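You operate a simulated robot arm through the tools that you are given. There is no shell and no other tool. Be economical: measure what you need, move in short steps, check, and stop when the job is done.

The job below is to be done with a simulated two-armed robot. You get a single attempt, and the scene is never put back.

JOB
Pick up the oil bottle from the lower board of the mug shelf with one hand, pass it to the other hand and put it on the right end of the strapping table. Set down upright: oil bottle.

Only the result counts: the job must be done as asked and must still hold three seconds after the hand-in. Knocking over, shifting, dropping, spilling or breaking anything else fails it.

ROBOT AND FRAMES
Two 6-joint arms with two-finger grippers on one trunk, on a base that drives. Base frame: it is fixed to the floor where the robot stands at the start and does not move with it; the origin is under the middle of the robot, x ahead of it, y to its left, z up; the surface under the hand at the start is at about z = 86. Readings come in cm, rad, newtons and seconds.
The left shoulder is at the start at [6, 14.3, 85], the right one opposite. With the tool pointing down near the work surface each hand reaches from about 26 to 70 cm from the robot's upright axis, wherever it stands, measured 20 degrees to its own side. Places, roughly: right end of the strapping table [-130, 250, 80]. Payload 2.45 kg a hand.
Tool frame (each hand has its own): the origin (TCP) lies between the finger pads and is the grasp point; the fingertips stand 2.6 cm ahead of it; z points along the fingers, y is the line along which they close. Largest opening 9.6 cm; the body of the gripper starts 6.9 cm behind the TCP.
Orientation is told as [roll, pitch, yaw] about the base's x, y, z axes, in that order, counted from this pose: with the fingers straight down and closing along the base's y, the tool's x points along the base's -x, its y along +y and its z along -z.

CONTROLS
- The arms move only by the tool play_rows. It takes "left_deltas", "right_deltas" or both (then of equal length, played together; a hand with none holds still); each is a list of rows, each a list of 7 numbers: the gripper command, from -1 (fully open) to 1 (shut), values between in proportion, then the shift along the tool's x, y, z in cm, then the turn, a rotation vector about the tool's x, y, z in degrees. In form: [[gripper, dx, dy, dz, ax, ay, az], ...]. A call has 1 to 12 rows; each row is the pose to reach, as a shift and turn from the pose commanded when the call began, along the tool's axes at that moment. Rows are played at 5 a second. More than 5 cm and 0.15 rad between two rows, or a gripper value outside its range, and nothing of the call is played. A pose out of reach is approached as far as the arm can. The call stops where the force on the tool passes 40 N (or 10 N more than at its start, if that is more) or the arm is blocked; 0.2 s more then pass. Each finger halts on what it meets, pressing with about 35 N; the grip force reading is that of the motor and also rises with nothing between the fingers. The clock runs only during rows and for 0.2 s after the last one: add rows that repeat a pose to give the fingers time. The reply holds the time, the measured pose of the TCP, the force on the tool along the base axes, the opening and the grip force, in the units named above and with some noise, with the torque about the TCP (base axes, N m) and any sound that the robot's microphone picked up.
- Cameras (640 x 400 px; columns grow to the right, rows downward): "scene" is now at [13.51, 1.97, 145.44]; the picture's right is [0.28, -0.96, -0.00], its down [-0.73, -0.21, -0.64] and it looks along [0.62, 0.18, -0.76] (base axes); focal length 280 px, centre (320, 200). "left" rides on the left gripper at [8.2, -0.3, -9.8] in its tool frame; the picture's right is [0.04, 1.00, 0.00], its down [-0.73, 0.03, -0.68] and it looks along [-0.68, 0.03, 0.73] (tool axes); focal length 256 px, centre (320, 200). "right" rides on the right gripper at [8.2, 0.3, -9.8] in its tool frame; the picture's right is [-0.04, 1.00, 0.00], its down [-0.73, -0.03, -0.68] and it looks along [-0.68, -0.03, 0.73] (tool axes); focal length 256 px, centre (320, 200). There is no depth. A picture from a camera that has moved, and an enlarged one, comes with that camera's place and axes in the base frame and with its lens.
- grab_frame(camera): a new picture of that camera. No time passes.
- slide_trunk(by): slides the trunk up (or, below 0, down) by that many cm; the arms and the scene camera ride with it, the base frame stays. It gives what a move gives, with no picture.
- drive_base(legs): drives the robot by 1 to 6 legs, each [ahead, turn to the left] in cm and rad, along the robot's own axes; the way and the turn of a leg run together, so that a leg with both is an arc; at most 150 cm and 3.142 rad a leg. The arms and the cameras ride along, it lands a little off, and it stops where it bumps. It gives what a move gives.
- aim_head(pan, tilt): turns the head with the scene camera to pan (to the left, within 1.501 rad either way) and tilt (down, from -0.506 to 1.204), counted from straight ahead of the robot. It gives what a move gives.
- enlarge(camera, box): a new picture of the part [left, top, right, bottom] of that camera's present view, enlarged. No time passes.
- hand_in(): hands the job in; it is judged then, once.

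Work in short steps. Places have to be worked out from the pictures, the camera data and where the tool is seen: move nearer, look again, correct. Check each grasp and each placing, and mend what went wrong. You have 120 turns and 100 pictures in all, those below and enlarged ones among them. Open the grippers and draw the arms clear of the work before you hand the job in, unless the task says otherwise; then end with one line.

The tools are called after "Call:" by a JSON object that holds its "method" and its "body". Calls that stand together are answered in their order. play_rows: Moves the arms, as the interface text tells. Its arguments: {"type":"object","properties":{"left_deltas":{"type":"array","items":{"type":"array","items":{"type":"number"}}},"right_deltas":{"type":"array","items":{"type":"array","items":{"type":"number"}}}},"required":[]} The other tools are called the same way: slide_trunk (by) slides the trunk up or down; drive_base (legs) drives the base; aim_head (pan, tilt) turns the head that bears the scene camera; grab_frame (camera) takes a picture; enlarge (camera, box) takes an enlarged picture of a part of a camera's view; hand_in () hands the job in.

At the start:

```text
t: 0.0
left_ee_pos: [35.39, 26.04, 110.46]
left_tool_rot: [0.001, 0.0, -0.002]
left_wrist_force: [0.0, 0.2, 0.0]
left_wrist_torque: [-0.02, -0.03, 0.01]
left_finger_gap: 9.6
left_gripper_force: 0.0
right_ee_pos: [42.15, -12.02, 118.97]
right_tool_rot: [0.001, 0.0, 0.0]
right_wrist_force: [0.0, -0.2, -0.1]
right_wrist_torque: [0.02, 0.01, 0.01]
right_finger_gap: 9.59
right_gripper_force: 0.1
trunk travel left (down, up): [-47.5, 11.5]
robot x, y, heading: [-0.51, 0.12, 0.002]
head pan, tilt: [0.283, 0.869]
```

scene: 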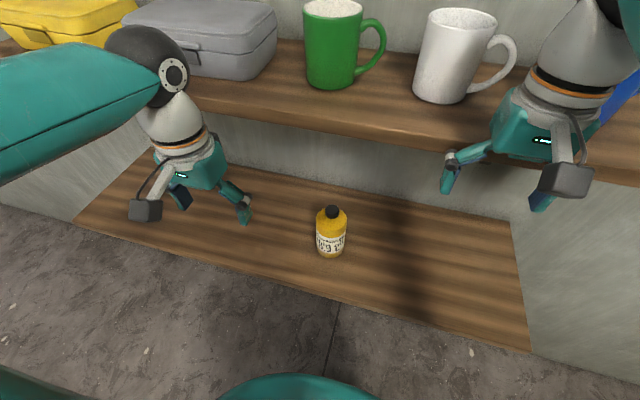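
right: 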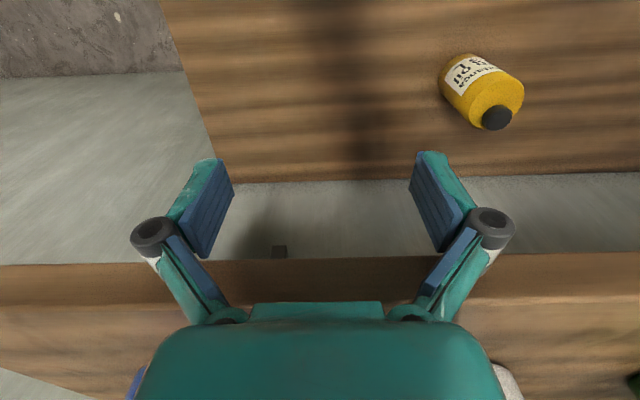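
left: 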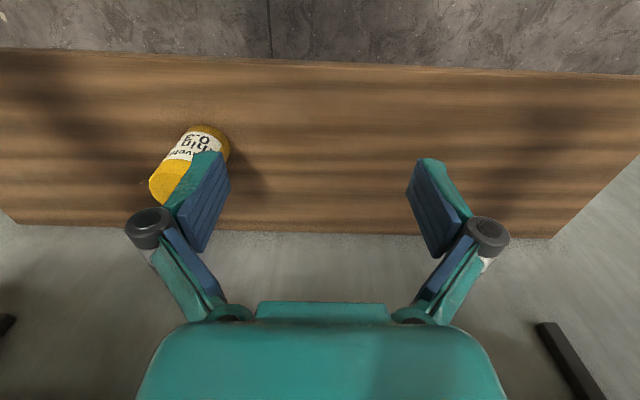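

The bottle appears to be at about (49, 9.4), on a board at z≈86, with its top near 99.5. I tilt the left hand 45° forward and bring it in front of and above the bottle.

Call:
{"method": "play_rows", "body": {"left_deltas": [[-1, -0.5, -2.8, 1.1, 0, -7.5, 0], [-1, -1, -5.5, 2.2, 0, -15, 0], [-1, -1.5, -8.3, 3.3, 0, -22.5, 0], [-1, -2, -11.1, 4.4, 0, -30, 0], [-1, -2.5, -13.8, 5.5, 0, -37.5, 0], [-1, -3, -16.6, 6.5, 0, -45, 0], [-1, -3, -16.6, 6.5, 0, -45, 0]]}}

Call:
{"method": "grab_frame", "body": {"camera": "left"}}

Call:
{"method": "grab_frame", "body": {"camera": "scene"}}

```text
t: 1.6
left_ee_pos: [38.22, 9.31, 104.11]
left_tool_rot: [0.0, -0.785, 0.0]
left_wrist_force: [-0.4, 0.1, -0.3]
left_wrist_torque: [-0.02, 0.0, 0.0]
left_finger_gap: 9.58
left_gripper_force: 0.0
right_ee_pos: [42.17, -12.04, 119.0]
right_tool_rot: [0.0, 0.001, 0.001]
right_wrist_force: [0.5, 0.4, 0.2]
right_wrist_torque: [-0.01, -0.04, -0.03]
right_finger_gap: 9.6
right_gripper_force: 0.1
trunk travel left (down, up): [-47.5, 11.5]
robot x, y, heading: [0.18, -0.04, 0.004]
head pan, tilt: [0.283, 0.869]
```

```text
96 pictures are left
camera left: at [25.49, 8.84, 105.3], right [-0.03, 1.0, -0.03], down [0.04, 0.03, 1.0], along [1.0, 0.03, -0.04], focal length 256 px, centre (320, 200)
```

left: 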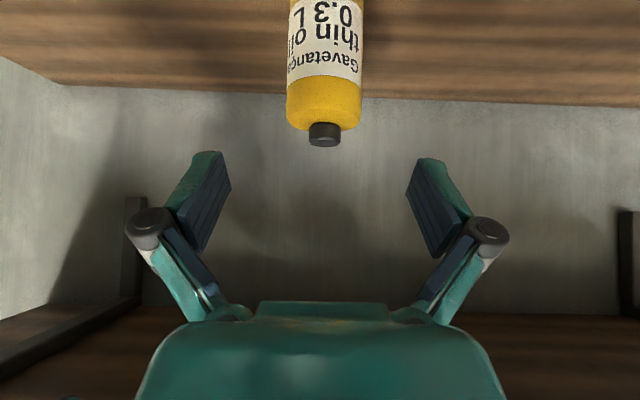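

```text
95 pictures are left
camera scene: at [13.47, 2.01, 145.44], right [0.28, -0.96, 0.0], down [-0.73, -0.21, -0.64], along [0.62, 0.18, -0.76], focal length 280 px, centre (320, 200)
```

scene: 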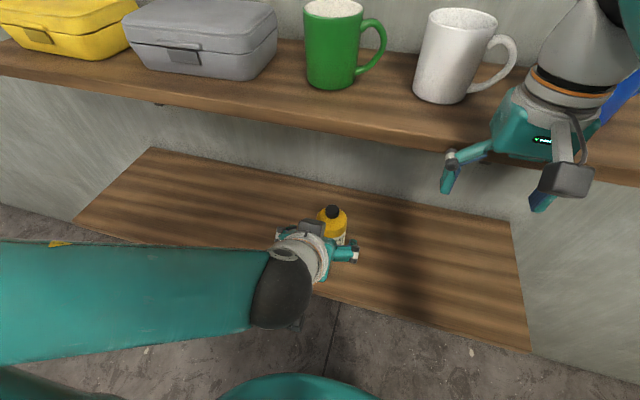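

The cap's horizontal ray agrees with (49, 9.8, 99.4), and the bottle's diameter is about 6.6. I line up with it, advance part of the way along the finger axis, and look again.

Call:
{"method": "play_rows", "body": {"left_deltas": [[-1, 1.0, 0.5, 3, 0, 0, 0], [-1, 1.7, 0.5, 6, 0, 0, 0], [-1, 1.7, 0.5, 8, 0, 0, 0], [-1, 1.7, 0.5, 8, 0, 0, 0]]}}

Call:
{"method": "grab_frame", "body": {"camera": "left"}}

Call:
{"method": "enlarge", "body": {"camera": "scene", "box": [200, 150, 440, 300]}}

```text
t: 2.6
left_ee_pos: [42.84, 9.91, 97.25]
left_tool_rot: [0.001, -0.786, 0.001]
left_wrist_force: [-0.6, 0.4, -0.8]
left_wrist_torque: [-0.05, -0.01, 0.0]
left_finger_gap: 9.59
left_gripper_force: 0.0
right_ee_pos: [42.11, -12.02, 119.2]
right_tool_rot: [0.001, 0.0, 0.0]
right_wrist_force: [-0.7, 0.1, -0.6]
right_wrist_torque: [-0.04, 0.0, 0.01]
right_finger_gap: 9.61
right_gripper_force: 0.1
trunk travel left (down, up): [-47.5, 11.5]
robot x, y, heading: [-0.16, 0.2, -0.001]
head pan, tilt: [0.283, 0.869]
```

```text
94 pictures are left
camera left: at [30.09, 9.42, 98.44], right [-0.03, 1.0, -0.03], down [0.04, 0.03, 1.0], along [1.0, 0.03, -0.04], focal length 256 px, centre (320, 200)
```

left: 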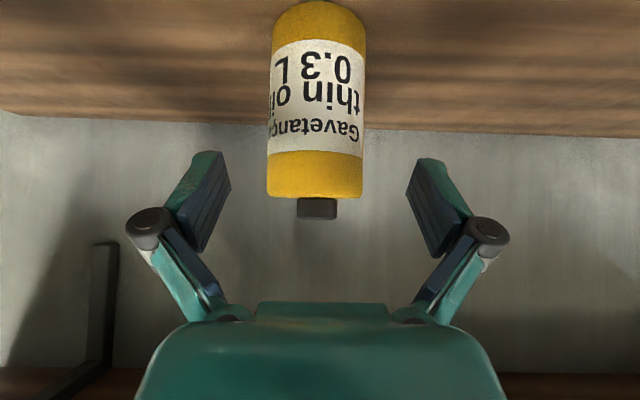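

```text
2.67 times, centred on (320, 225) of scene
camera zoom: at [13.47, 1.97, 145.44], right [0.28, -0.96, 0.0], down [-0.73, -0.21, -0.64], along [0.62, 0.18, -0.76], focal length 747 px, centre (320, 133)
```

zoom: 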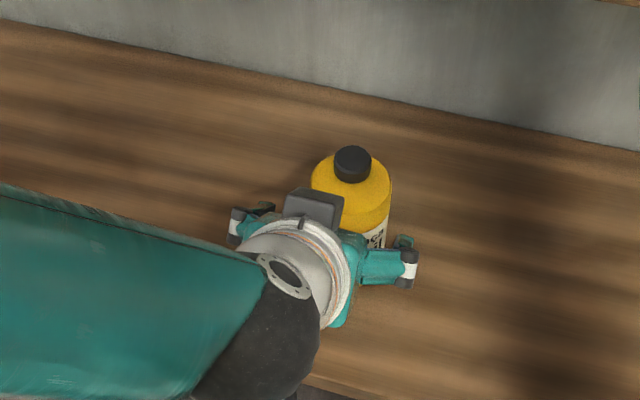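

The bottle is centred between the fingers and its axis is at x≈48.6. I advance 8.5 cm along the tool axis and then look before closing.

Call:
{"method": "play_rows", "body": {"left_deltas": [[-1, 0.3, -0.2, 3, 0, 0, 0], [-1, 0.3, -0.2, 6, 0, 0, 0], [-1, 0.3, -0.2, 8.5, 0, 0, 0], [-1, 0.3, -0.2, 8.5, 0, 0, 0]]}}

Call:
{"method": "grab_frame", "body": {"camera": "left"}}

```text
t: 3.6
left_ee_pos: [48.66, 9.53, 91.38]
left_tool_rot: [-0.001, -0.796, 0.003]
left_wrist_force: [-1.5, 0.6, 29.2]
left_wrist_torque: [0.04, 0.98, -0.01]
left_finger_gap: 9.61
left_gripper_force: 0.0
right_ee_pos: [42.0, -12.07, 119.18]
right_tool_rot: [0.0, -0.001, 0.0]
right_wrist_force: [0.3, 0.1, 1.4]
right_wrist_torque: [0.0, 0.02, -0.02]
right_finger_gap: 9.59
right_gripper_force: 0.0
trunk travel left (down, up): [-47.5, 11.5]
robot x, y, heading: [0.17, 0.13, 0.003]
head pan, tilt: [0.283, 0.869]
```

```text
92 pictures are left
camera left: at [35.89, 9.1, 92.38], right [-0.03, 1.0, -0.03], down [0.03, 0.03, 1.0], along [1.0, 0.03, -0.03], focal length 256 px, centre (320, 200)
```

left: 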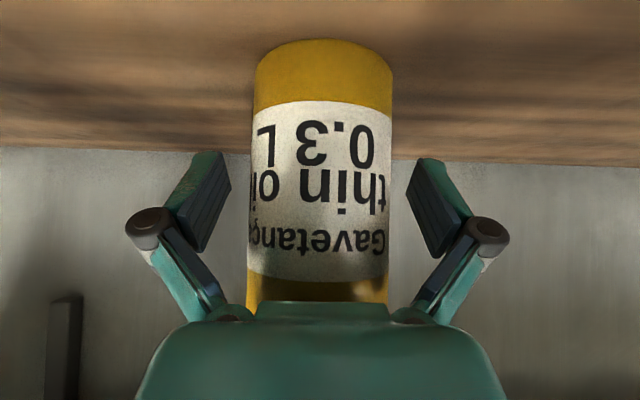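

There is an upward force of 29 N, so something is pressing lightly. I raise the hand about 1 cm vertically and check the force.

Call:
{"method": "play_rows", "body": {"left_deltas": [[-1, -0.7, 0, -0.7, 0, 0, 0], [-1, -0.7, 0, -0.7, 0, 0, 0]]}}

Call:
{"method": "enlarge", "body": {"camera": "scene", "box": [240, 170, 420, 290]}}

```text
t: 4.2
left_ee_pos: [48.64, 9.73, 91.82]
left_tool_rot: [0.0, -0.783, 0.0]
left_wrist_force: [-0.4, 0.5, -0.4]
left_wrist_torque: [-0.02, 0.0, 0.01]
left_finger_gap: 9.6
left_gripper_force: 0.0
right_ee_pos: [42.19, -12.1, 118.96]
right_tool_rot: [0.0, 0.001, -0.001]
right_wrist_force: [0.3, 0.9, 1.1]
right_wrist_torque: [0.01, -0.03, -0.03]
right_finger_gap: 9.58
right_gripper_force: 0.1
trunk travel left (down, up): [-47.5, 11.5]
robot x, y, heading: [0.03, -0.29, -0.0]
head pan, tilt: [0.283, 0.869]
```

```text
3.33 times, centred on (330, 230) of scene
camera zoom: at [13.52, 1.96, 145.42], right [0.28, -0.96, 0.0], down [-0.73, -0.21, -0.64], along [0.62, 0.18, -0.76], focal length 933 px, centre (287, 100)
```

zoom: 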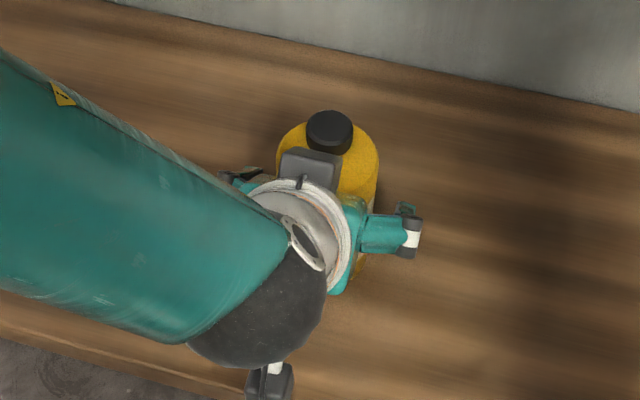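

It is free now, with the bottle still upright. I close the grip.

Call:
{"method": "play_rows", "body": {"left_deltas": [[-0.4, 0, 0, 0, 0, 0, 0], [0.2, 0, 0, 0, 0, 0, 0], [0.8, 0, 0, 0, 0, 0, 0], [1, 0, 0, 0, 0, 0, 0], [1, 0, 0, 0, 0, 0, 0]]}}

Call:
{"method": "grab_frame", "body": {"camera": "left"}}

```text
t: 5.4
left_ee_pos: [48.56, 9.74, 91.96]
left_tool_rot: [-0.001, -0.786, -0.001]
left_wrist_force: [-1.0, -0.2, 0.9]
left_wrist_torque: [-0.12, 0.15, -0.05]
left_finger_gap: 6.36
left_gripper_force: 34.9
right_ee_pos: [42.1, -12.05, 119.06]
right_tool_rot: [-0.001, 0.0, 0.0]
right_wrist_force: [-0.1, 0.1, -0.4]
right_wrist_torque: [0.0, 0.01, 0.05]
right_finger_gap: 9.57
right_gripper_force: 0.0
trunk travel left (down, up): [-47.5, 11.5]
robot x, y, heading: [0.05, -0.29, 0.001]
head pan, tilt: [0.283, 0.869]
```

```text
90 pictures are left
camera left: at [35.85, 9.23, 93.11], right [-0.03, 1.0, -0.03], down [0.04, 0.03, 1.0], along [1.0, 0.03, -0.04], focal length 256 px, centre (320, 200)
```

left: 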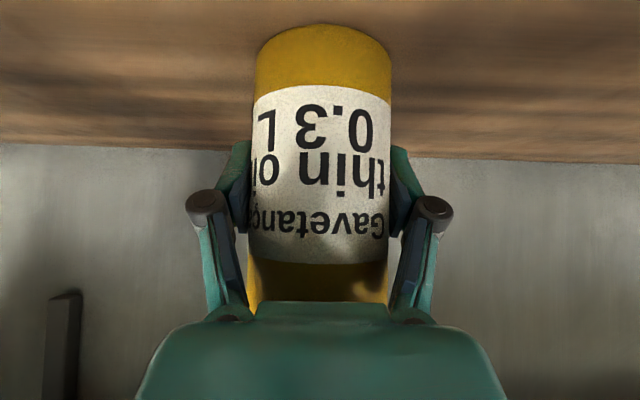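

The grip holds at 6.36 cm and 35 N. I lift 5 cm and draw the bottle back toward the robot.

Call:
{"method": "play_rows", "body": {"left_deltas": [[1, -0.7, 0, -0.7, 0, 0, 0], [1, -2.1, 0, -2.1, 0, 0, 0], [1, -3.5, 0, -3.5, 0, 0, 0], [1, -2.1, 0, -4.9, 0, 0, 0], [1, 0, 0, -7.0, 0, 0, 0], [1, 2.5, 0, -9.5, 0, 0, 0], [1, 2.5, 0, -9.5, 0, 0, 0]]}}

Call:
{"method": "grab_frame", "body": {"camera": "scene"}}

```text
t: 7.0
left_ee_pos: [40.47, 9.45, 97.11]
left_tool_rot: [0.001, -0.781, 0.0]
left_wrist_force: [0.1, 0.1, -4.1]
left_wrist_torque: [0.01, 0.0, -0.01]
left_finger_gap: 6.34
left_gripper_force: 35.1
left hand out of reach, approached as far as the arm can: row 6, 7
right_ee_pos: [42.31, -12.0, 118.98]
right_tool_rot: [0.0, -0.001, 0.0]
right_wrist_force: [-0.5, -0.5, -0.4]
right_wrist_torque: [0.0, -0.02, -0.02]
right_finger_gap: 9.62
right_gripper_force: 0.1
trunk travel left (down, up): [-47.5, 11.5]
robot x, y, heading: [-0.41, 0.04, 0.003]
head pan, tilt: [0.283, 0.869]
```

```text
89 pictures are left
camera scene: at [13.6, 1.98, 145.43], right [0.28, -0.96, 0.0], down [-0.73, -0.21, -0.64], along [0.62, 0.18, -0.77], focal length 280 px, centre (320, 200)
```

scene: 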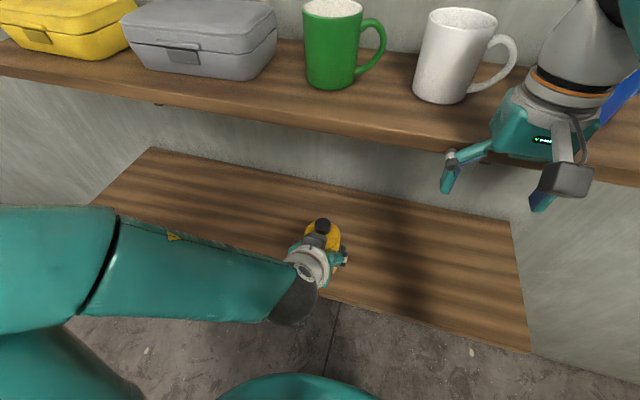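

The bottle is held clear of the board. Before driving I look left, toward the strapping table, and right.

Call:
{"method": "aim_head", "body": {"pan": 1.5, "tilt": 0.35}}

Call:
{"method": "grab_frame", "body": {"camera": "scene"}}

Call:
{"method": "aim_head", "body": {"pan": -1.5, "tilt": 0.5}}

Call:
{"method": "grab_frame", "body": {"camera": "scene"}}

```text
t: 8.4
left_ee_pos: [40.5, 9.52, 97.11]
left_tool_rot: [0.001, -0.78, 0.001]
left_wrist_force: [-0.4, -1.2, -4.0]
left_wrist_torque: [0.01, -0.01, 0.0]
left_finger_gap: 6.39
left_gripper_force: 35.2
right_ee_pos: [42.26, -12.02, 119.03]
right_tool_rot: [0.0, 0.002, 0.0]
right_wrist_force: [0.2, 0.9, 0.1]
right_wrist_torque: [0.0, -0.02, 0.0]
right_finger_gap: 9.58
right_gripper_force: 0.0
trunk travel left (down, up): [-47.5, 11.5]
robot x, y, heading: [-0.24, 0.01, 0.004]
head pan, tilt: [1.499, 0.351]
```

```text
88 pictures are left
camera scene: at [6.8, 9.11, 149.96], right [1.0, -0.07, 0.0], down [-0.03, -0.34, -0.94], along [0.07, 0.94, -0.34], focal length 280 px, centre (320, 200)
```

scene: 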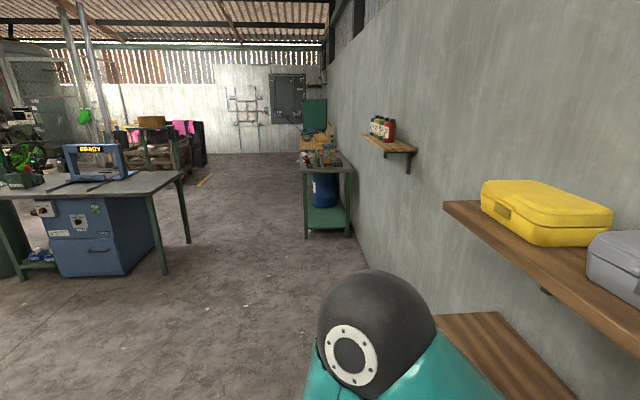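

```text
t: 11.0
left_ee_pos: [40.65, 9.43, 97.03]
left_tool_rot: [0.002, -0.781, 0.0]
left_wrist_force: [0.6, 0.1, -3.1]
left_wrist_torque: [-0.01, 0.01, -0.02]
left_finger_gap: 6.36
left_gripper_force: 35.3
right_ee_pos: [42.32, -11.98, 119.06]
right_tool_rot: [0.001, 0.0, 0.0]
right_wrist_force: [-0.3, -0.2, -0.3]
right_wrist_torque: [0.0, 0.02, 0.0]
right_finger_gap: 9.62
right_gripper_force: 0.1
trunk travel left (down, up): [-47.5, 11.5]
robot x, y, heading: [0.17, 0.22, -0.0]
head pan, tilt: [-1.499, 0.499]
```

```text
87 pictures are left
camera scene: at [6.78, -9.25, 148.59], right [-1.0, -0.07, 0.0], down [-0.03, 0.48, -0.88], along [0.06, -0.88, -0.48], focal length 280 px, centre (320, 200)
```

scene: 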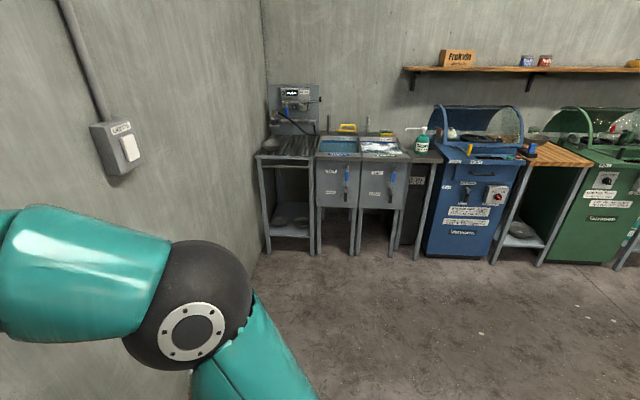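

The strapping table is ahead-left, with its right edge at x≈-110 and spanning y≈224–285. The floor looks open, so I back away from the shelf.

Call:
{"method": "drive_base", "body": {"legs": [[-40, 0]]}}

Call:
{"method": "aim_head", "body": {"pan": 0, "tilt": 0.8}}

Call:
{"method": "grab_frame", "body": {"camera": "scene"}}

```text
t: 13.5
left_ee_pos: [1.23, 9.25, 97.12]
left_tool_rot: [0.001, -0.783, -0.007]
left_wrist_force: [-0.5, 0.1, -2.9]
left_wrist_torque: [0.0, -0.01, 0.02]
left_finger_gap: 6.35
left_gripper_force: 34.7
right_ee_pos: [2.59, -12.28, 118.96]
right_tool_rot: [-0.001, 0.0, -0.004]
right_wrist_force: [0.3, -0.2, -0.5]
right_wrist_torque: [0.01, -0.02, -0.01]
right_finger_gap: 9.57
right_gripper_force: 0.2
trunk travel left (down, up): [-47.5, 11.5]
robot x, y, heading: [-39.8, 0.01, -0.006]
head pan, tilt: [-1.499, 0.499]
```

```text
t: 15.1
left_ee_pos: [1.19, 9.3, 97.09]
left_tool_rot: [0.003, -0.781, -0.006]
left_wrist_force: [0.4, -0.5, -3.1]
left_wrist_torque: [-0.01, 0.0, -0.02]
left_finger_gap: 6.36
left_gripper_force: 35.3
right_ee_pos: [2.75, -12.23, 119.0]
right_tool_rot: [0.0, -0.001, -0.005]
right_wrist_force: [0.7, -0.4, 0.4]
right_wrist_torque: [0.02, 0.03, 0.03]
right_finger_gap: 9.6
right_gripper_force: 0.0
trunk travel left (down, up): [-47.5, 11.5]
robot x, y, heading: [-39.64, -0.08, -0.003]
head pan, tilt: [0.0, 0.799]
```

```text
86 pictures are left
camera scene: at [-25.22, -0.21, 145.99], right [-0.01, -1.0, 0.0], down [-0.72, 0.0, -0.7], along [0.7, 0.0, -0.72], focal length 280 px, centre (320, 200)
```

scene: 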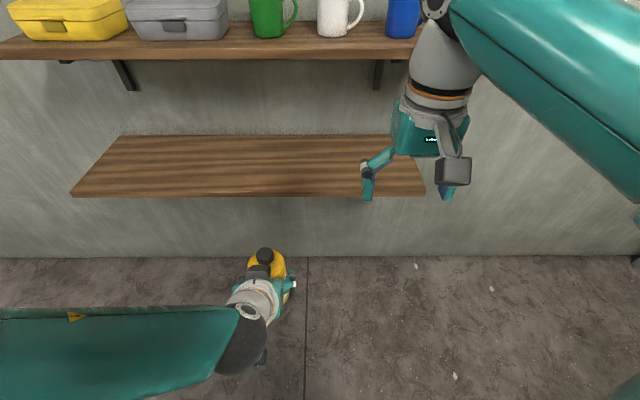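

The bottle is held in free space. I yaw the left hand 75° so it holds the bottle from the left with the fingers pointing right, keeping the bottle upright.

Call:
{"method": "play_rows", "body": {"left_deltas": [[1, -0.57, -0.5, 0.14, 5.3, 0, 5.3], [1, -1.13, -1, 0.28, 10.6, 0, 10.6], [1, -1.7, -1.5, 0.42, 15.9, 0, 15.9], [1, -2.26, -2, 0.56, 21.2, 0, 21.2], [1, -2.83, -2.5, 0.7, 26.5, 0, 26.5], [1, -3.4, -3, 0.85, 31.8, 0, 31.8], [1, -3.96, -3.5, 0.99, 37.1, 0, 37.1], [1, -4.53, -4, 1.13, 42.4, 0, 42.4], [1, -5.1, -4.5, 1.27, 47.7, 0, 47.7], [1, -5.66, -5, 1.41, 53, 0, 53], [1, -5.66, -5, 1.41, 53, 0, 53]]}}

Call:
{"method": "grab_frame", "body": {"camera": "scene"}}

```text
t: 17.5
left_ee_pos: [6.12, 4.46, 100.08]
left_tool_rot: [-0.006, -0.787, -1.31]
left_wrist_force: [0.0, 0.7, -4.2]
left_wrist_torque: [-0.02, 0.02, 0.0]
left_finger_gap: 6.39
left_gripper_force: 35.3
left hand out of reach, approached as far as the arm can: row 5, 6
right_ee_pos: [2.78, -12.22, 119.03]
right_tool_rot: [-0.001, -0.002, -0.006]
right_wrist_force: [0.3, 0.1, 0.1]
right_wrist_torque: [0.01, 0.04, 0.06]
right_finger_gap: 9.64
right_gripper_force: 0.1
trunk travel left (down, up): [-47.5, 11.5]
robot x, y, heading: [-39.11, 0.09, -0.002]
head pan, tilt: [0.0, 0.799]
```

```text
85 pictures are left
camera scene: at [-25.24, -0.2, 146.0], right [-0.01, -1.0, 0.0], down [-0.72, 0.0, -0.7], along [0.7, 0.0, -0.72], focal length 280 px, centre (320, 200)
```

scene: 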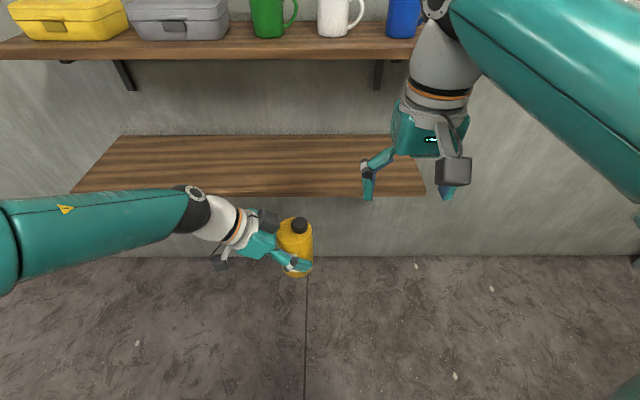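

The bottle is upright, with its axis near (6.3, 3.9), its base at z≈94 and its cap top at z≈107.7. I yaw the right hand about 100° so its fingers close along nearly the same line as the left's, ready to approach from above and the right.

Call:
{"method": "play_rows", "body": {"right_deltas": [[-1, -0.4, 0, 0, 0, 0, -8.33], [-1, -0.8, 0, 0, 0, 0, -16.67], [-1, -1.2, 0, 0, 0, 0, -25], [-1, -1.6, 0, 0, 0, 0, -33.3], [-1, -2, 0, 0, 0, 0, -41.7], [-1, -2.4, 0, 0, 0, 0, -50], [-1, -2.8, 0, 0, 0, 0, -58.3], [-1, -3.2, 0, 0, 0, 0, -66.7], [-1, -3.6, 0, 0, 0, 0, -75], [-1, -4, 0, 0, 0, 0, -83.3], [-1, -4.4, 0, 0, 0, 0, -91.7], [-1, -4.7, 0, 0, 0, 0, -100]]}}

Call:
{"method": "grab_frame", "body": {"camera": "scene"}}

Call:
{"method": "grab_frame", "body": {"camera": "right"}}

```text
t: 20.1
left_ee_pos: [6.11, 4.53, 100.21]
left_tool_rot: [-0.006, -0.784, -1.309]
left_wrist_force: [0.8, 0.5, -3.2]
left_wrist_torque: [-0.02, 0.0, 0.0]
left_finger_gap: 6.37
left_gripper_force: 35.1
right_ee_pos: [7.38, -12.3, 119.04]
right_tool_rot: [0.001, 0.0, 1.742]
right_wrist_force: [0.3, -0.5, 0.1]
right_wrist_torque: [0.02, 0.0, 0.0]
right_finger_gap: 9.57
right_gripper_force: 0.1
trunk travel left (down, up): [-47.5, 11.5]
robot x, y, heading: [-39.26, -0.02, -0.008]
head pan, tilt: [0.0, 0.799]
```

```text
84 pictures are left
camera scene: at [-25.19, -0.2, 145.99], right [-0.01, -1.0, 0.0], down [-0.72, 0.0, -0.7], along [0.7, 0.0, -0.72], focal length 280 px, centre (320, 200)
```

scene: 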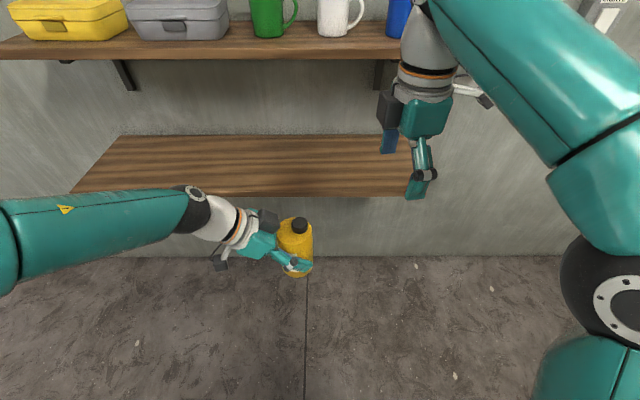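

```text
83 pictures are left
camera right: at [8.5, -20.38, 128.76], right [-0.99, -0.13, 0.0], down [-0.1, 0.73, 0.68], along [-0.09, 0.67, -0.73], focal length 256 px, centre (320, 200)
```

right: 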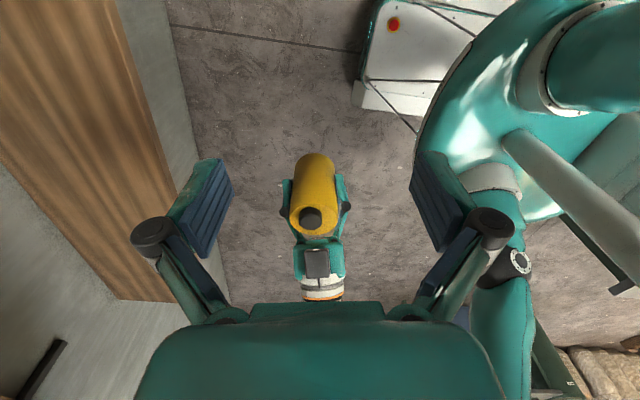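

The right camera shows a clear view. I move the right hand over, tilted 20°, to about 10 cm back along the approach axis.

Call:
{"method": "play_rows", "body": {"right_deltas": [[-1, -2.6, -0.36, 0.6, -0.2, -5, -1.25], [-1, -5.2, -0.7, 1.25, -0.45, -10, -2.5], [-1, -7.8, -1.1, 1.9, -0.65, -15, -3.75], [-1, -10.4, -1.43, 2.5, -0.87, -20, -5], [-1, -10.4, -1.43, 2.5, -0.87, -20, -5]]}}

Call:
{"method": "grab_frame", "body": {"camera": "right"}}

Call:
{"method": "enlarge", "body": {"camera": "scene", "box": [200, 100, 440, 300]}}

```text
t: 21.3
left_ee_pos: [6.1, 4.48, 100.17]
left_tool_rot: [-0.005, -0.784, -1.309]
left_wrist_force: [-0.3, -0.8, -3.0]
left_wrist_torque: [-0.01, 0.0, -0.01]
left_finger_gap: 6.38
left_gripper_force: 35.1
right_ee_pos: [7.05, -1.81, 116.6]
right_tool_rot: [-0.001, -0.349, 1.829]
right_wrist_force: [-0.3, 0.1, 0.2]
right_wrist_torque: [0.0, -0.02, -0.04]
right_finger_gap: 9.6
right_gripper_force: 0.0
trunk travel left (down, up): [-47.5, 11.5]
robot x, y, heading: [-39.37, -0.25, -0.008]
head pan, tilt: [0.0, 0.799]
```

```text
82 pictures are left
camera right: at [9.5, -12.49, 122.9], right [-0.98, -0.22, 0.01], down [-0.09, 0.45, 0.89], along [-0.2, 0.87, -0.46], focal length 256 px, centre (320, 200)
```

right: 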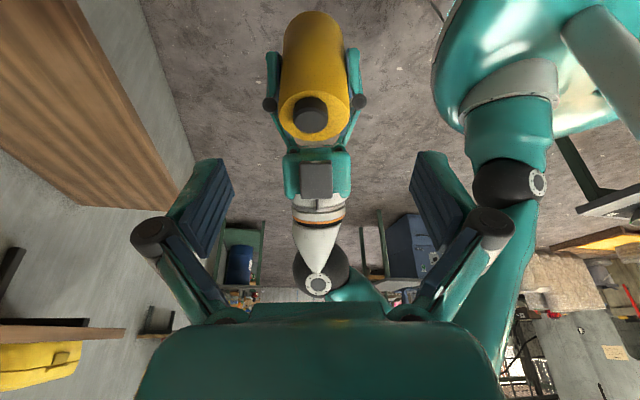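

```text
2.00 times, centred on (320, 200) of scene
camera zoom: at [-25.21, -0.22, 145.99], right [-0.01, -1.0, 0.0], down [-0.72, 0.0, -0.7], along [0.7, 0.0, -0.72], focal length 560 px, centre (320, 200)
```

zoom: 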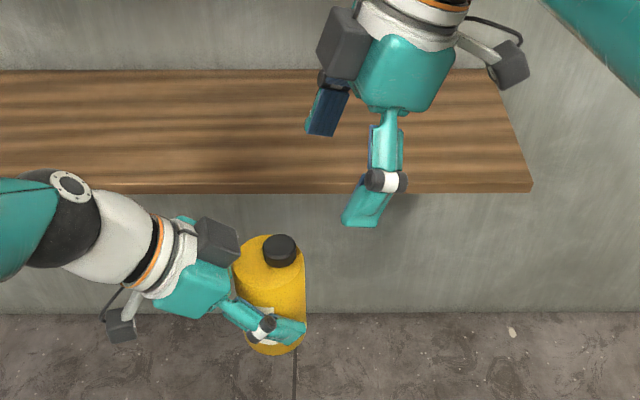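

The cap is at about (6.7, 3.2, 107). I correct sideways and advance partway along the tool axis.

Call:
{"method": "play_rows", "body": {"right_deltas": [[-1, 0, -0.9, 1.5, 0, 0, 0], [-1, 0.1, -0.9, 4.5, 0, 0, 0], [-1, 0.1, -0.9, 7, 0, 0, 0], [-1, 0.1, -0.9, 7, 0, 0, 0]]}}

Call:
{"method": "grab_frame", "body": {"camera": "right"}}

Call:
{"method": "enlarge", "body": {"camera": "scene", "box": [200, 100, 440, 300]}}

```text
t: 22.3
left_ee_pos: [6.09, 4.53, 100.11]
left_tool_rot: [-0.007, -0.784, -1.308]
left_wrist_force: [0.2, -0.2, -2.7]
left_wrist_torque: [0.02, -0.02, 0.01]
left_finger_gap: 6.4
left_gripper_force: 34.7
right_ee_pos: [7.35, 0.45, 110.03]
right_tool_rot: [0.0, -0.35, 1.83]
right_wrist_force: [-0.1, -0.3, 0.3]
right_wrist_torque: [-0.02, 0.01, -0.02]
right_finger_gap: 9.6
right_gripper_force: 0.0
trunk travel left (down, up): [-47.5, 11.5]
robot x, y, heading: [-39.39, 0.18, -0.005]
head pan, tilt: [0.0, 0.799]
```

```text
80 pictures are left
camera right: at [9.73, -10.12, 116.39], right [-0.98, -0.22, 0.01], down [-0.09, 0.45, 0.89], along [-0.2, 0.87, -0.46], focal length 256 px, centre (320, 200)
```

right: 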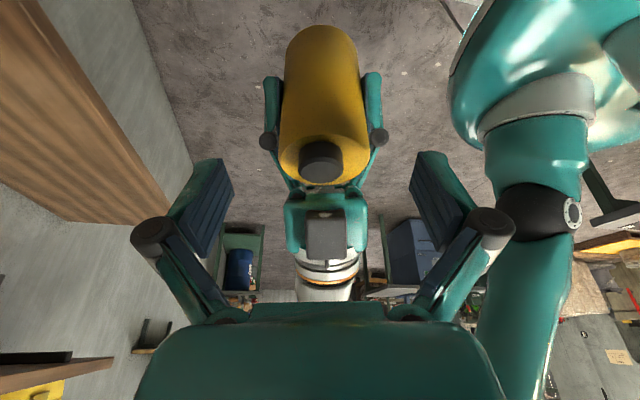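

```text
2.00 times, centred on (320, 200) of scene
camera zoom: at [-25.22, -0.21, 145.99], right [-0.01, -1.0, 0.0], down [-0.72, 0.0, -0.7], along [0.7, 0.0, -0.72], focal length 560 px, centre (320, 200)
```

zoom: 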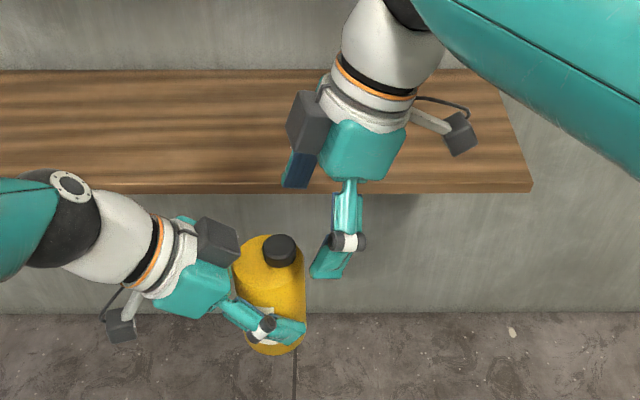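

The bottle is centred between the right fingers. I advance the remaining 5.3 cm, watching the force.

Call:
{"method": "play_rows", "body": {"right_deltas": [[-1, 0.05, 0, 2, 0, 0, 0], [-1, 0.05, 0, 4, 0, 0, 0], [-1, 0.05, 0, 5.3, 0, 0, 0], [-1, 0.05, 0, 5.3, 0, 0, 0]]}}

Call:
{"method": "grab_frame", "body": {"camera": "right"}}

Call:
{"method": "enlarge", "body": {"camera": "scene", "box": [240, 160, 384, 280]}}

Call:
{"method": "grab_frame", "body": {"camera": "left"}}

```text
t: 23.3
left_ee_pos: [6.15, 4.42, 100.14]
left_tool_rot: [-0.006, -0.785, -1.307]
left_wrist_force: [-0.2, -0.7, -2.8]
left_wrist_torque: [0.01, 0.0, 0.0]
left_finger_gap: 6.41
left_gripper_force: 34.4
right_ee_pos: [6.85, 2.42, 104.99]
right_tool_rot: [0.0, -0.348, 1.828]
right_wrist_force: [-0.2, 0.1, 0.0]
right_wrist_torque: [-0.01, 0.0, 0.02]
right_finger_gap: 9.6
right_gripper_force: 0.1
trunk travel left (down, up): [-47.5, 11.5]
robot x, y, heading: [-39.25, 0.11, -0.001]
head pan, tilt: [0.0, 0.799]
```

```text
78 pictures are left
camera right: at [9.3, -8.25, 111.3], right [-0.98, -0.22, 0.01], down [-0.09, 0.45, 0.89], along [-0.2, 0.87, -0.46], focal length 256 px, centre (320, 200)
```

right: 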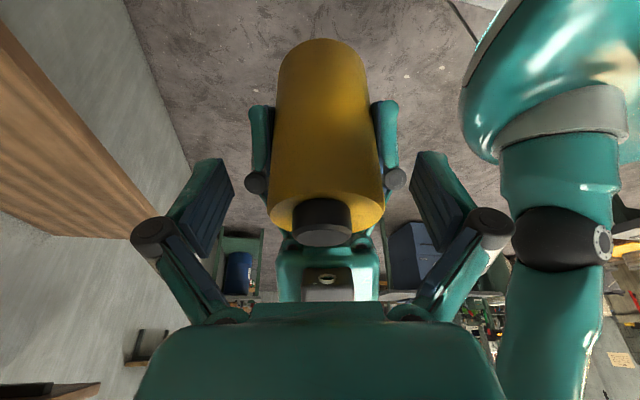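

```text
3.33 times, centred on (312, 220) of scene
camera zoom: at [-25.2, -0.2, 145.99], right [-0.01, -1.0, 0.0], down [-0.72, 0.0, -0.7], along [0.7, 0.0, -0.72], focal length 933 px, centre (347, 133)
```

zoom: 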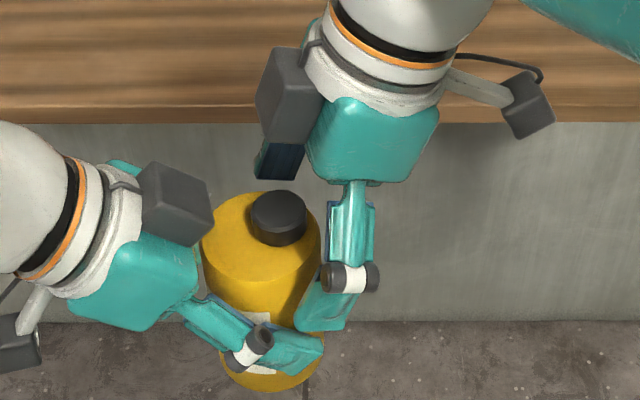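

```text
76 pictures are left
camera left: at [2.51, 16.52, 101.37], right [0.96, 0.28, -0.03], down [0.04, -0.03, 1.0], along [0.28, -0.96, -0.04], focal length 256 px, centre (320, 200)
```

left: 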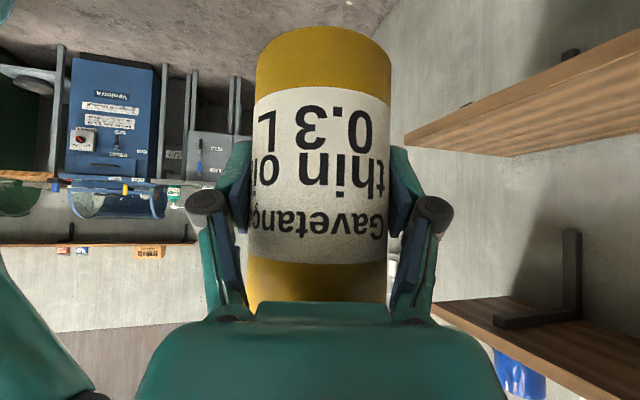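

The fingers straddle the upper body, above the left fingers, and nothing is touching. I close the right gripper.

Call:
{"method": "play_rows", "body": {"right_deltas": [[-0.4, 0, 0, 0, 0, 0, 0], [0.1, 0, 0, 0, 0, 0, 0], [0.6, 0, 0, 0, 0, 0, 0], [1, 0, 0, 0, 0, 0, 0], [1, 0, 0, 0, 0, 0, 0]]}}

Call:
{"method": "grab_frame", "body": {"camera": "right"}}

Call:
{"method": "enlarge", "body": {"camera": "scene", "box": [240, 160, 384, 280]}}

```text
t: 24.5
left_ee_pos: [6.24, 4.53, 100.14]
left_tool_rot: [-0.001, -0.783, -1.307]
left_wrist_force: [17.5, 7.6, -11.9]
left_wrist_torque: [-0.22, 0.19, 0.06]
left_finger_gap: 6.4
left_gripper_force: 34.6
right_ee_pos: [6.67, 2.44, 104.93]
right_tool_rot: [0.007, -0.35, 1.828]
right_wrist_force: [-17.8, -7.3, 7.7]
right_wrist_torque: [0.08, 0.72, 0.36]
right_finger_gap: 6.41
right_gripper_force: 34.9
trunk travel left (down, up): [-47.5, 11.5]
robot x, y, heading: [-39.45, 0.03, -0.008]
head pan, tilt: [0.0, 0.799]
```

```text
75 pictures are left
camera right: at [9.24, -8.28, 111.32], right [-0.98, -0.22, 0.02], down [-0.09, 0.45, 0.89], along [-0.2, 0.87, -0.46], focal length 256 px, centre (320, 200)
```

right: 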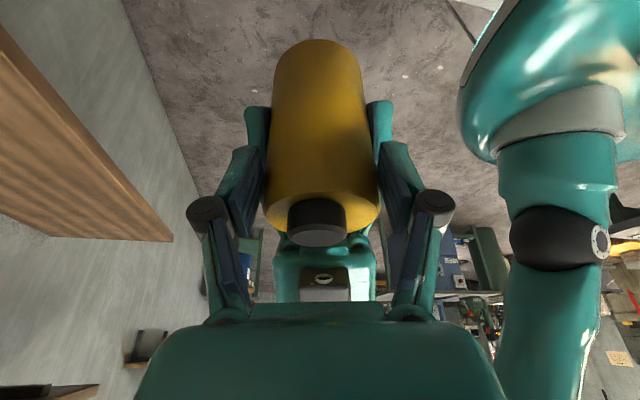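

```text
3.33 times, centred on (312, 220) of scene
camera zoom: at [-25.19, -0.2, 145.99], right [-0.01, -1.0, 0.0], down [-0.72, 0.0, -0.7], along [0.7, 0.0, -0.72], focal length 933 px, centre (347, 133)
```

zoom: 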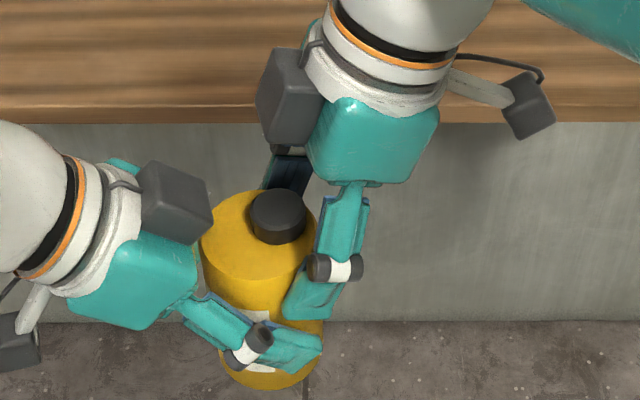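

Both hands hold the bottle, with the right at a 6.41 cm gap and 35 N. I open the left gripper.

Call:
{"method": "play_rows", "body": {"left_deltas": [[0.6, 0, 0, 0, 0, 0, 0], [0.2, 0, 0, 0, 0, 0, 0], [-0.3, 0, 0, 0, 0, 0, 0], [-0.7, 0, 0, 0, 0, 0, 0], [-1, 0, 0, 0, 0, 0, 0], [-1, 0, 0, 0, 0, 0, 0]]}}

Call:
{"method": "enlarge", "body": {"camera": "scene", "box": [240, 160, 384, 280]}}

```text
t: 25.9
left_ee_pos: [5.92, 4.38, 100.14]
left_tool_rot: [-0.007, -0.784, -1.31]
left_wrist_force: [0.1, 1.4, 0.0]
left_wrist_torque: [-0.01, 0.05, -0.02]
left_finger_gap: 9.61
left_gripper_force: 0.1
right_ee_pos: [6.82, 2.47, 105.02]
right_tool_rot: [-0.001, -0.35, 1.829]
right_wrist_force: [0.1, 0.4, -0.4]
right_wrist_torque: [-0.06, -0.05, 0.0]
right_finger_gap: 6.36
right_gripper_force: 35.5
trunk travel left (down, up): [-47.5, 11.5]
robot x, y, heading: [-39.74, 0.37, -0.003]
head pan, tilt: [0.0, 0.799]
```

```text
3.33 times, centred on (312, 220) of scene
camera zoom: at [-25.19, -0.2, 145.99], right [-0.01, -1.0, 0.0], down [-0.72, 0.0, -0.7], along [0.7, 0.0, -0.72], focal length 933 px, centre (347, 133)
```

zoom: 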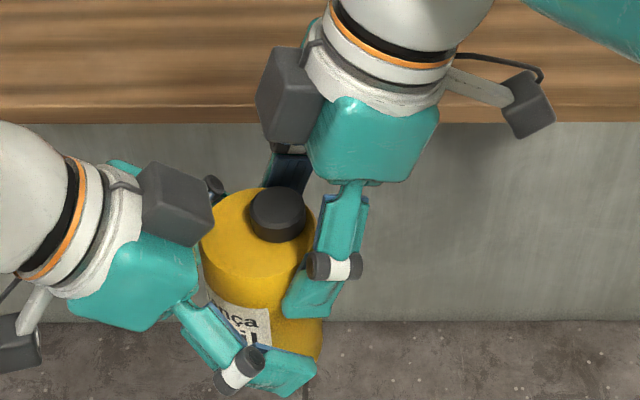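

The right hand holds the bottle. I retract the left hand along its own axis.

Call:
{"method": "play_rows", "body": {"left_deltas": [[-1, 0, 0, -1.5, 0, 0, 0], [-1, 0, 0, -4, 0, 0, 0], [-1, 0, 0, -7, 0, 0, 0], [-1, 0, 0, -10.5, 0, 0, 0], [-1, 0, 0, -14, 0, 0, 0], [-1, 0, 0, -14, 0, 0, 0]]}}

Call:
{"method": "grab_frame", "body": {"camera": "scene"}}

Call:
{"method": "grab_frame", "body": {"camera": "left"}}

```text
t: 27.3
left_ee_pos: [3.51, 13.79, 110.04]
left_tool_rot: [-0.005, -0.782, -1.31]
left_wrist_force: [0.3, 0.1, -0.4]
left_wrist_torque: [-0.01, 0.03, 0.01]
left_finger_gap: 9.6
left_gripper_force: 0.1
right_ee_pos: [6.84, 2.49, 104.98]
right_tool_rot: [-0.001, -0.349, 1.829]
right_wrist_force: [0.6, 0.6, 0.1]
right_wrist_torque: [-0.05, -0.01, -0.01]
right_finger_gap: 6.41
right_gripper_force: 35.2
trunk travel left (down, up): [-47.5, 11.5]
robot x, y, heading: [-39.41, -0.34, -0.003]
head pan, tilt: [0.0, 0.799]
```

```text
72 pictures are left
camera scene: at [-25.16, -0.21, 145.98], right [-0.01, -1.0, 0.0], down [-0.72, 0.0, -0.7], along [0.7, 0.0, -0.72], focal length 280 px, centre (320, 200)
```

scene: 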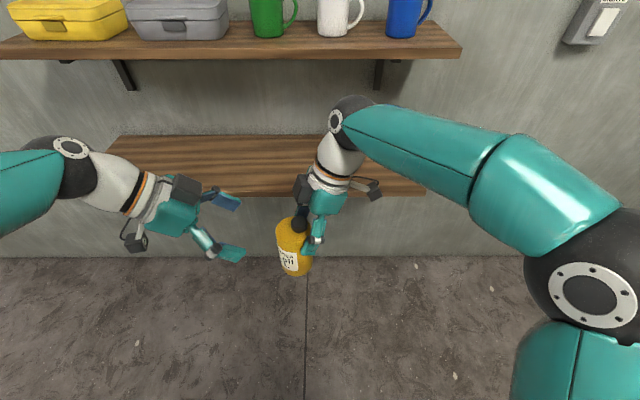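

```text
71 pictures are left
camera left: at [-0.03, 25.97, 111.18], right [0.96, 0.28, -0.03], down [0.04, -0.03, 1.0], along [0.28, -0.96, -0.04], focal length 256 px, centre (320, 200)
```

left: 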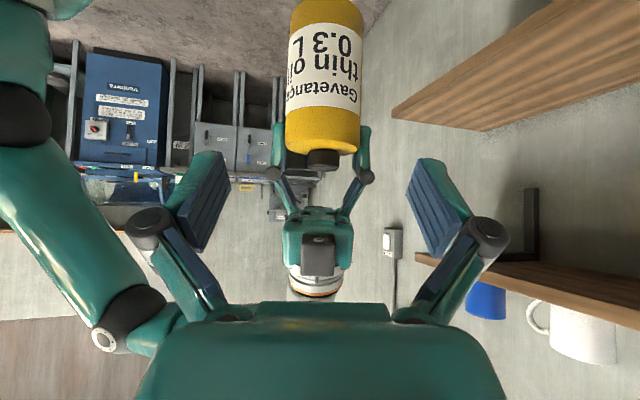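

The handover is done and the bottle hangs upright in the right hand. I turn toward the table area and look.

Call:
{"method": "drive_base", "body": {"legs": [[0, 2.0]]}}

Call:
{"method": "aim_head", "body": {"pan": 0, "tilt": 0.4}}

Call:
{"method": "grab_frame", "body": {"camera": "scene"}}

```text
t: 31.5
left_ee_pos: [-50.76, 44.48, 109.83]
left_tool_rot: [-0.008, -0.788, 0.204]
left_wrist_force: [-0.1, 0.7, 0.1]
left_wrist_torque: [-0.01, -0.11, -0.05]
left_finger_gap: 9.61
left_gripper_force: 0.0
right_ee_pos: [-39.12, 47.07, 104.81]
right_tool_rot: [0.004, -0.346, -2.942]
right_wrist_force: [-0.6, -0.3, 0.2]
right_wrist_torque: [-0.04, -0.13, 0.05]
right_finger_gap: 6.42
right_gripper_force: 34.9
trunk travel left (down, up): [-47.5, 11.5]
robot x, y, heading: [-33.34, -0.26, 1.54]
head pan, tilt: [0.0, 0.799]
stopped in leg 1: the robot was blocked; the commanded pose is now the measured one
```

```text
t: 32.4
left_ee_pos: [-50.61, 44.19, 110.04]
left_tool_rot: [-0.005, -0.785, 0.201]
left_wrist_force: [0.3, 0.2, 0.4]
left_wrist_torque: [-0.01, 0.0, -0.02]
left_finger_gap: 9.59
left_gripper_force: 0.0
right_ee_pos: [-38.85, 47.0, 105.1]
right_tool_rot: [0.002, -0.349, -2.941]
right_wrist_force: [0.0, 0.1, -0.7]
right_wrist_torque: [0.01, -0.08, 0.0]
right_finger_gap: 6.39
right_gripper_force: 34.9
trunk travel left (down, up): [-47.5, 11.5]
robot x, y, heading: [-33.42, 0.13, 1.537]
head pan, tilt: [0.0, 0.4]
```

```text
70 pictures are left
camera scene: at [-32.65, 15.13, 149.49], right [1.0, -0.03, 0.0], down [-0.01, -0.39, -0.92], along [0.03, 0.92, -0.39], focal length 280 px, centre (320, 200)
```

scene: 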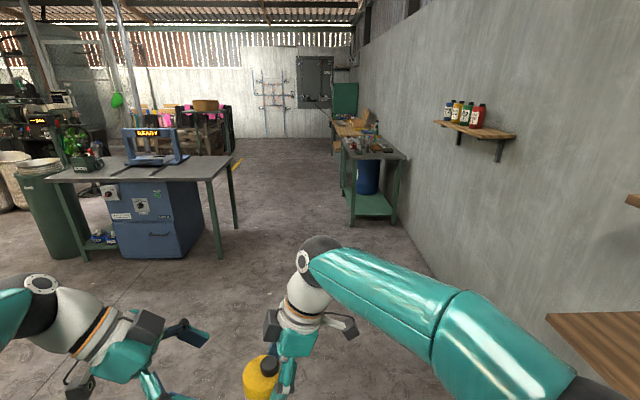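

The turn was blocked at heading 1.54 and the base shifted about 6 cm in +x. I look around for what it touched.

Call:
{"method": "aim_head", "body": {"pan": -1.5, "tilt": 0.8}}

Call:
{"method": "grab_frame", "body": {"camera": "scene"}}

Call:
{"method": "aim_head", "body": {"pan": 1.5, "tilt": 0.8}}

Call:
{"method": "grab_frame", "body": {"camera": "scene"}}

```text
t: 34.0
left_ee_pos: [-50.49, 44.18, 110.08]
left_tool_rot: [-0.005, -0.782, 0.203]
left_wrist_force: [0.3, 0.3, 0.8]
left_wrist_torque: [0.0, 0.02, -0.02]
left_finger_gap: 9.59
left_gripper_force: 0.0
right_ee_pos: [-38.82, 46.92, 105.06]
right_tool_rot: [0.002, -0.349, -2.94]
right_wrist_force: [-0.1, 0.5, -0.2]
right_wrist_torque: [-0.01, -0.07, 0.0]
right_finger_gap: 6.39
right_gripper_force: 35.5
trunk travel left (down, up): [-47.5, 11.5]
robot x, y, heading: [-33.15, -0.2, 1.536]
head pan, tilt: [-1.499, 0.799]
```

```text
69 pictures are left
camera scene: at [-24.91, 6.18, 146.0], right [0.04, -1.0, 0.0], down [-0.72, -0.03, -0.7], along [0.7, 0.03, -0.72], focal length 280 px, centre (320, 200)
```

scene: 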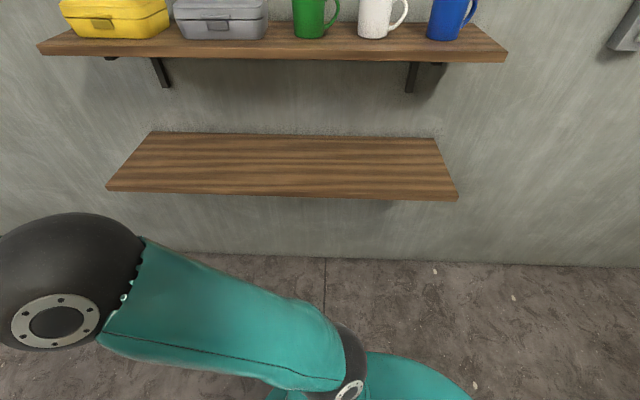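

```text
t: 36.6
left_ee_pos: [-50.49, 44.2, 110.07]
left_tool_rot: [-0.006, -0.784, 0.203]
left_wrist_force: [0.2, 0.9, 0.0]
left_wrist_torque: [-0.01, 0.0, 0.0]
left_finger_gap: 9.61
left_gripper_force: 0.0
right_ee_pos: [-38.83, 47.0, 105.11]
right_tool_rot: [0.002, -0.348, -2.941]
right_wrist_force: [-0.5, 0.7, -0.2]
right_wrist_torque: [0.02, -0.03, -0.06]
right_finger_gap: 6.39
right_gripper_force: 34.9
trunk travel left (down, up): [-47.5, 11.5]
robot x, y, heading: [-33.21, 0.08, 1.541]
head pan, tilt: [1.499, 0.799]
```

```text
68 pictures are left
camera scene: at [-40.99, 6.67, 145.99], right [0.1, 0.99, 0.0], down [0.71, -0.07, -0.7], along [-0.69, 0.07, -0.72], focal length 280 px, centre (320, 200)
```

scene: 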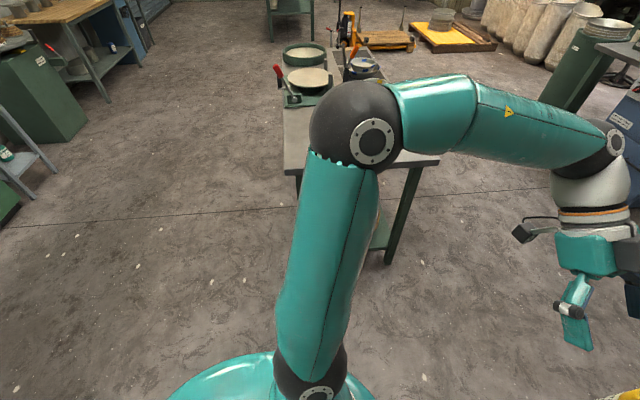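

A table stands behind (−x), and the left elbow may have met something there. I zoom in.

Call:
{"method": "enlarge", "body": {"camera": "scene", "box": [240, 20, 480, 220]}}

Call:
{"method": "aim_head", "body": {"pan": 1.2, "tilt": 1.1}}

Call:
{"method": "grab_frame", "body": {"camera": "scene"}}

```text
2.00 times, centred on (360, 120) of scene
camera zoom: at [-40.99, 6.67, 145.99], right [0.1, 0.99, 0.0], down [0.71, -0.07, -0.7], along [-0.69, 0.07, -0.72], focal length 560 px, centre (240, 360)
```

zoom: 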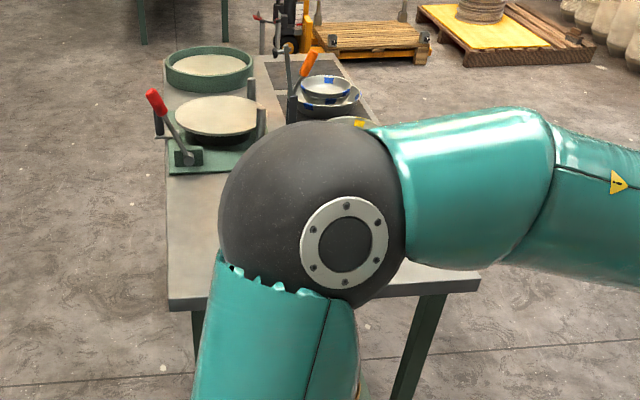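

```text
t: 37.4
left_ee_pos: [-50.43, 44.3, 110.0]
left_tool_rot: [-0.004, -0.784, 0.202]
left_wrist_force: [-0.8, -0.6, -0.7]
left_wrist_torque: [0.03, 0.0, 0.01]
left_finger_gap: 9.61
left_gripper_force: 0.1
right_ee_pos: [-38.75, 46.97, 105.05]
right_tool_rot: [0.001, -0.349, -2.941]
right_wrist_force: [0.6, 0.2, -0.3]
right_wrist_torque: [0.0, -0.04, 0.0]
right_finger_gap: 6.4
right_gripper_force: 35.3
trunk travel left (down, up): [-47.5, 11.5]
robot x, y, heading: [-33.17, -0.15, 1.541]
head pan, tilt: [1.201, 1.1]
```

```text
66 pictures are left
camera scene: at [-38.79, 8.3, 143.82], right [0.39, 0.92, 0.0], down [0.82, -0.35, -0.45], along [-0.42, 0.18, -0.89], focal length 280 px, centre (320, 200)
```

scene: 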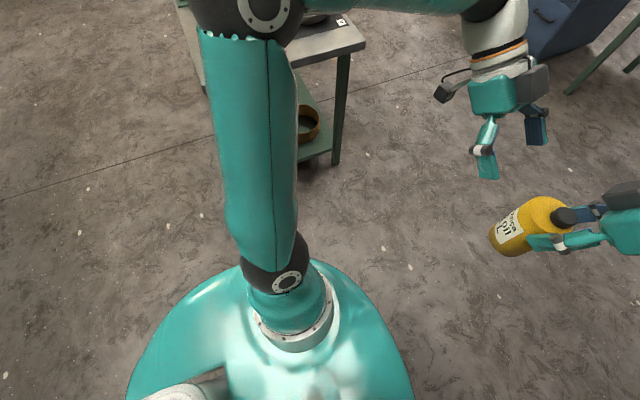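

The elbow looks far from that table, whose near edge is at x≈-120, and nothing is visibly displaced. I leave this spot by driving straight ahead along the open floor beside the strapping table.

Call:
{"method": "drive_base", "body": {"legs": [[120, 0]]}}

Call:
{"method": "aim_head", "body": {"pan": 0.6, "tilt": 0.5}}

Call:
{"method": "grab_frame", "body": {"camera": "scene"}}

```text
t: 43.7
left_ee_pos: [-48.1, 167.01, 110.02]
left_tool_rot: [-0.005, -0.784, 0.218]
left_wrist_force: [-0.4, 0.6, 0.3]
left_wrist_torque: [-0.04, 0.01, -0.02]
left_finger_gap: 9.6
left_gripper_force: 0.1
right_ee_pos: [-36.52, 170.06, 105.07]
right_tool_rot: [0.001, -0.35, -2.926]
right_wrist_force: [-0.2, 0.1, 0.8]
right_wrist_torque: [0.0, -0.05, 0.0]
right_finger_gap: 6.42
right_gripper_force: 34.6
trunk travel left (down, up): [-47.5, 11.5]
robot x, y, heading: [-30.03, 123.09, 1.552]
head pan, tilt: [1.201, 1.1]
```

```text
t: 44.7
left_ee_pos: [-48.07, 166.9, 110.11]
left_tool_rot: [-0.005, -0.784, 0.216]
left_wrist_force: [-0.1, 0.0, -0.3]
left_wrist_torque: [-0.01, 0.04, -0.02]
left_finger_gap: 9.59
left_gripper_force: 0.2
right_ee_pos: [-36.55, 169.89, 105.09]
right_tool_rot: [0.003, -0.347, -2.927]
right_wrist_force: [0.2, -0.7, -0.6]
right_wrist_torque: [-0.04, -0.12, 0.0]
right_finger_gap: 6.38
right_gripper_force: 34.5
trunk travel left (down, up): [-47.5, 11.5]
robot x, y, heading: [-30.2, 123.26, 1.553]
head pan, tilt: [0.6, 0.499]
```

```text
65 pictures are left
camera scene: at [-35.09, 136.46, 148.58], right [0.83, 0.55, 0.0], down [0.26, -0.4, -0.88], along [-0.48, 0.73, -0.48], focal length 280 px, centre (320, 200)
```

scene: 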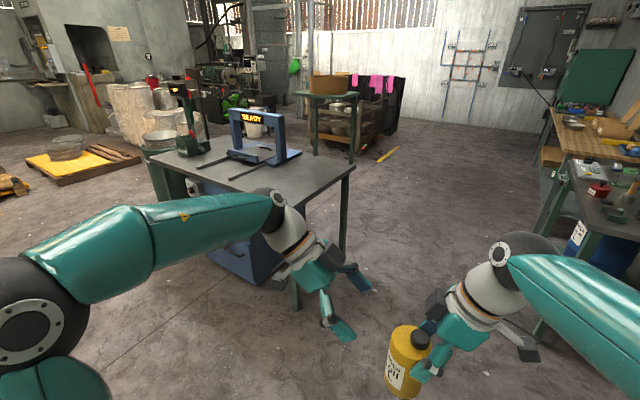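

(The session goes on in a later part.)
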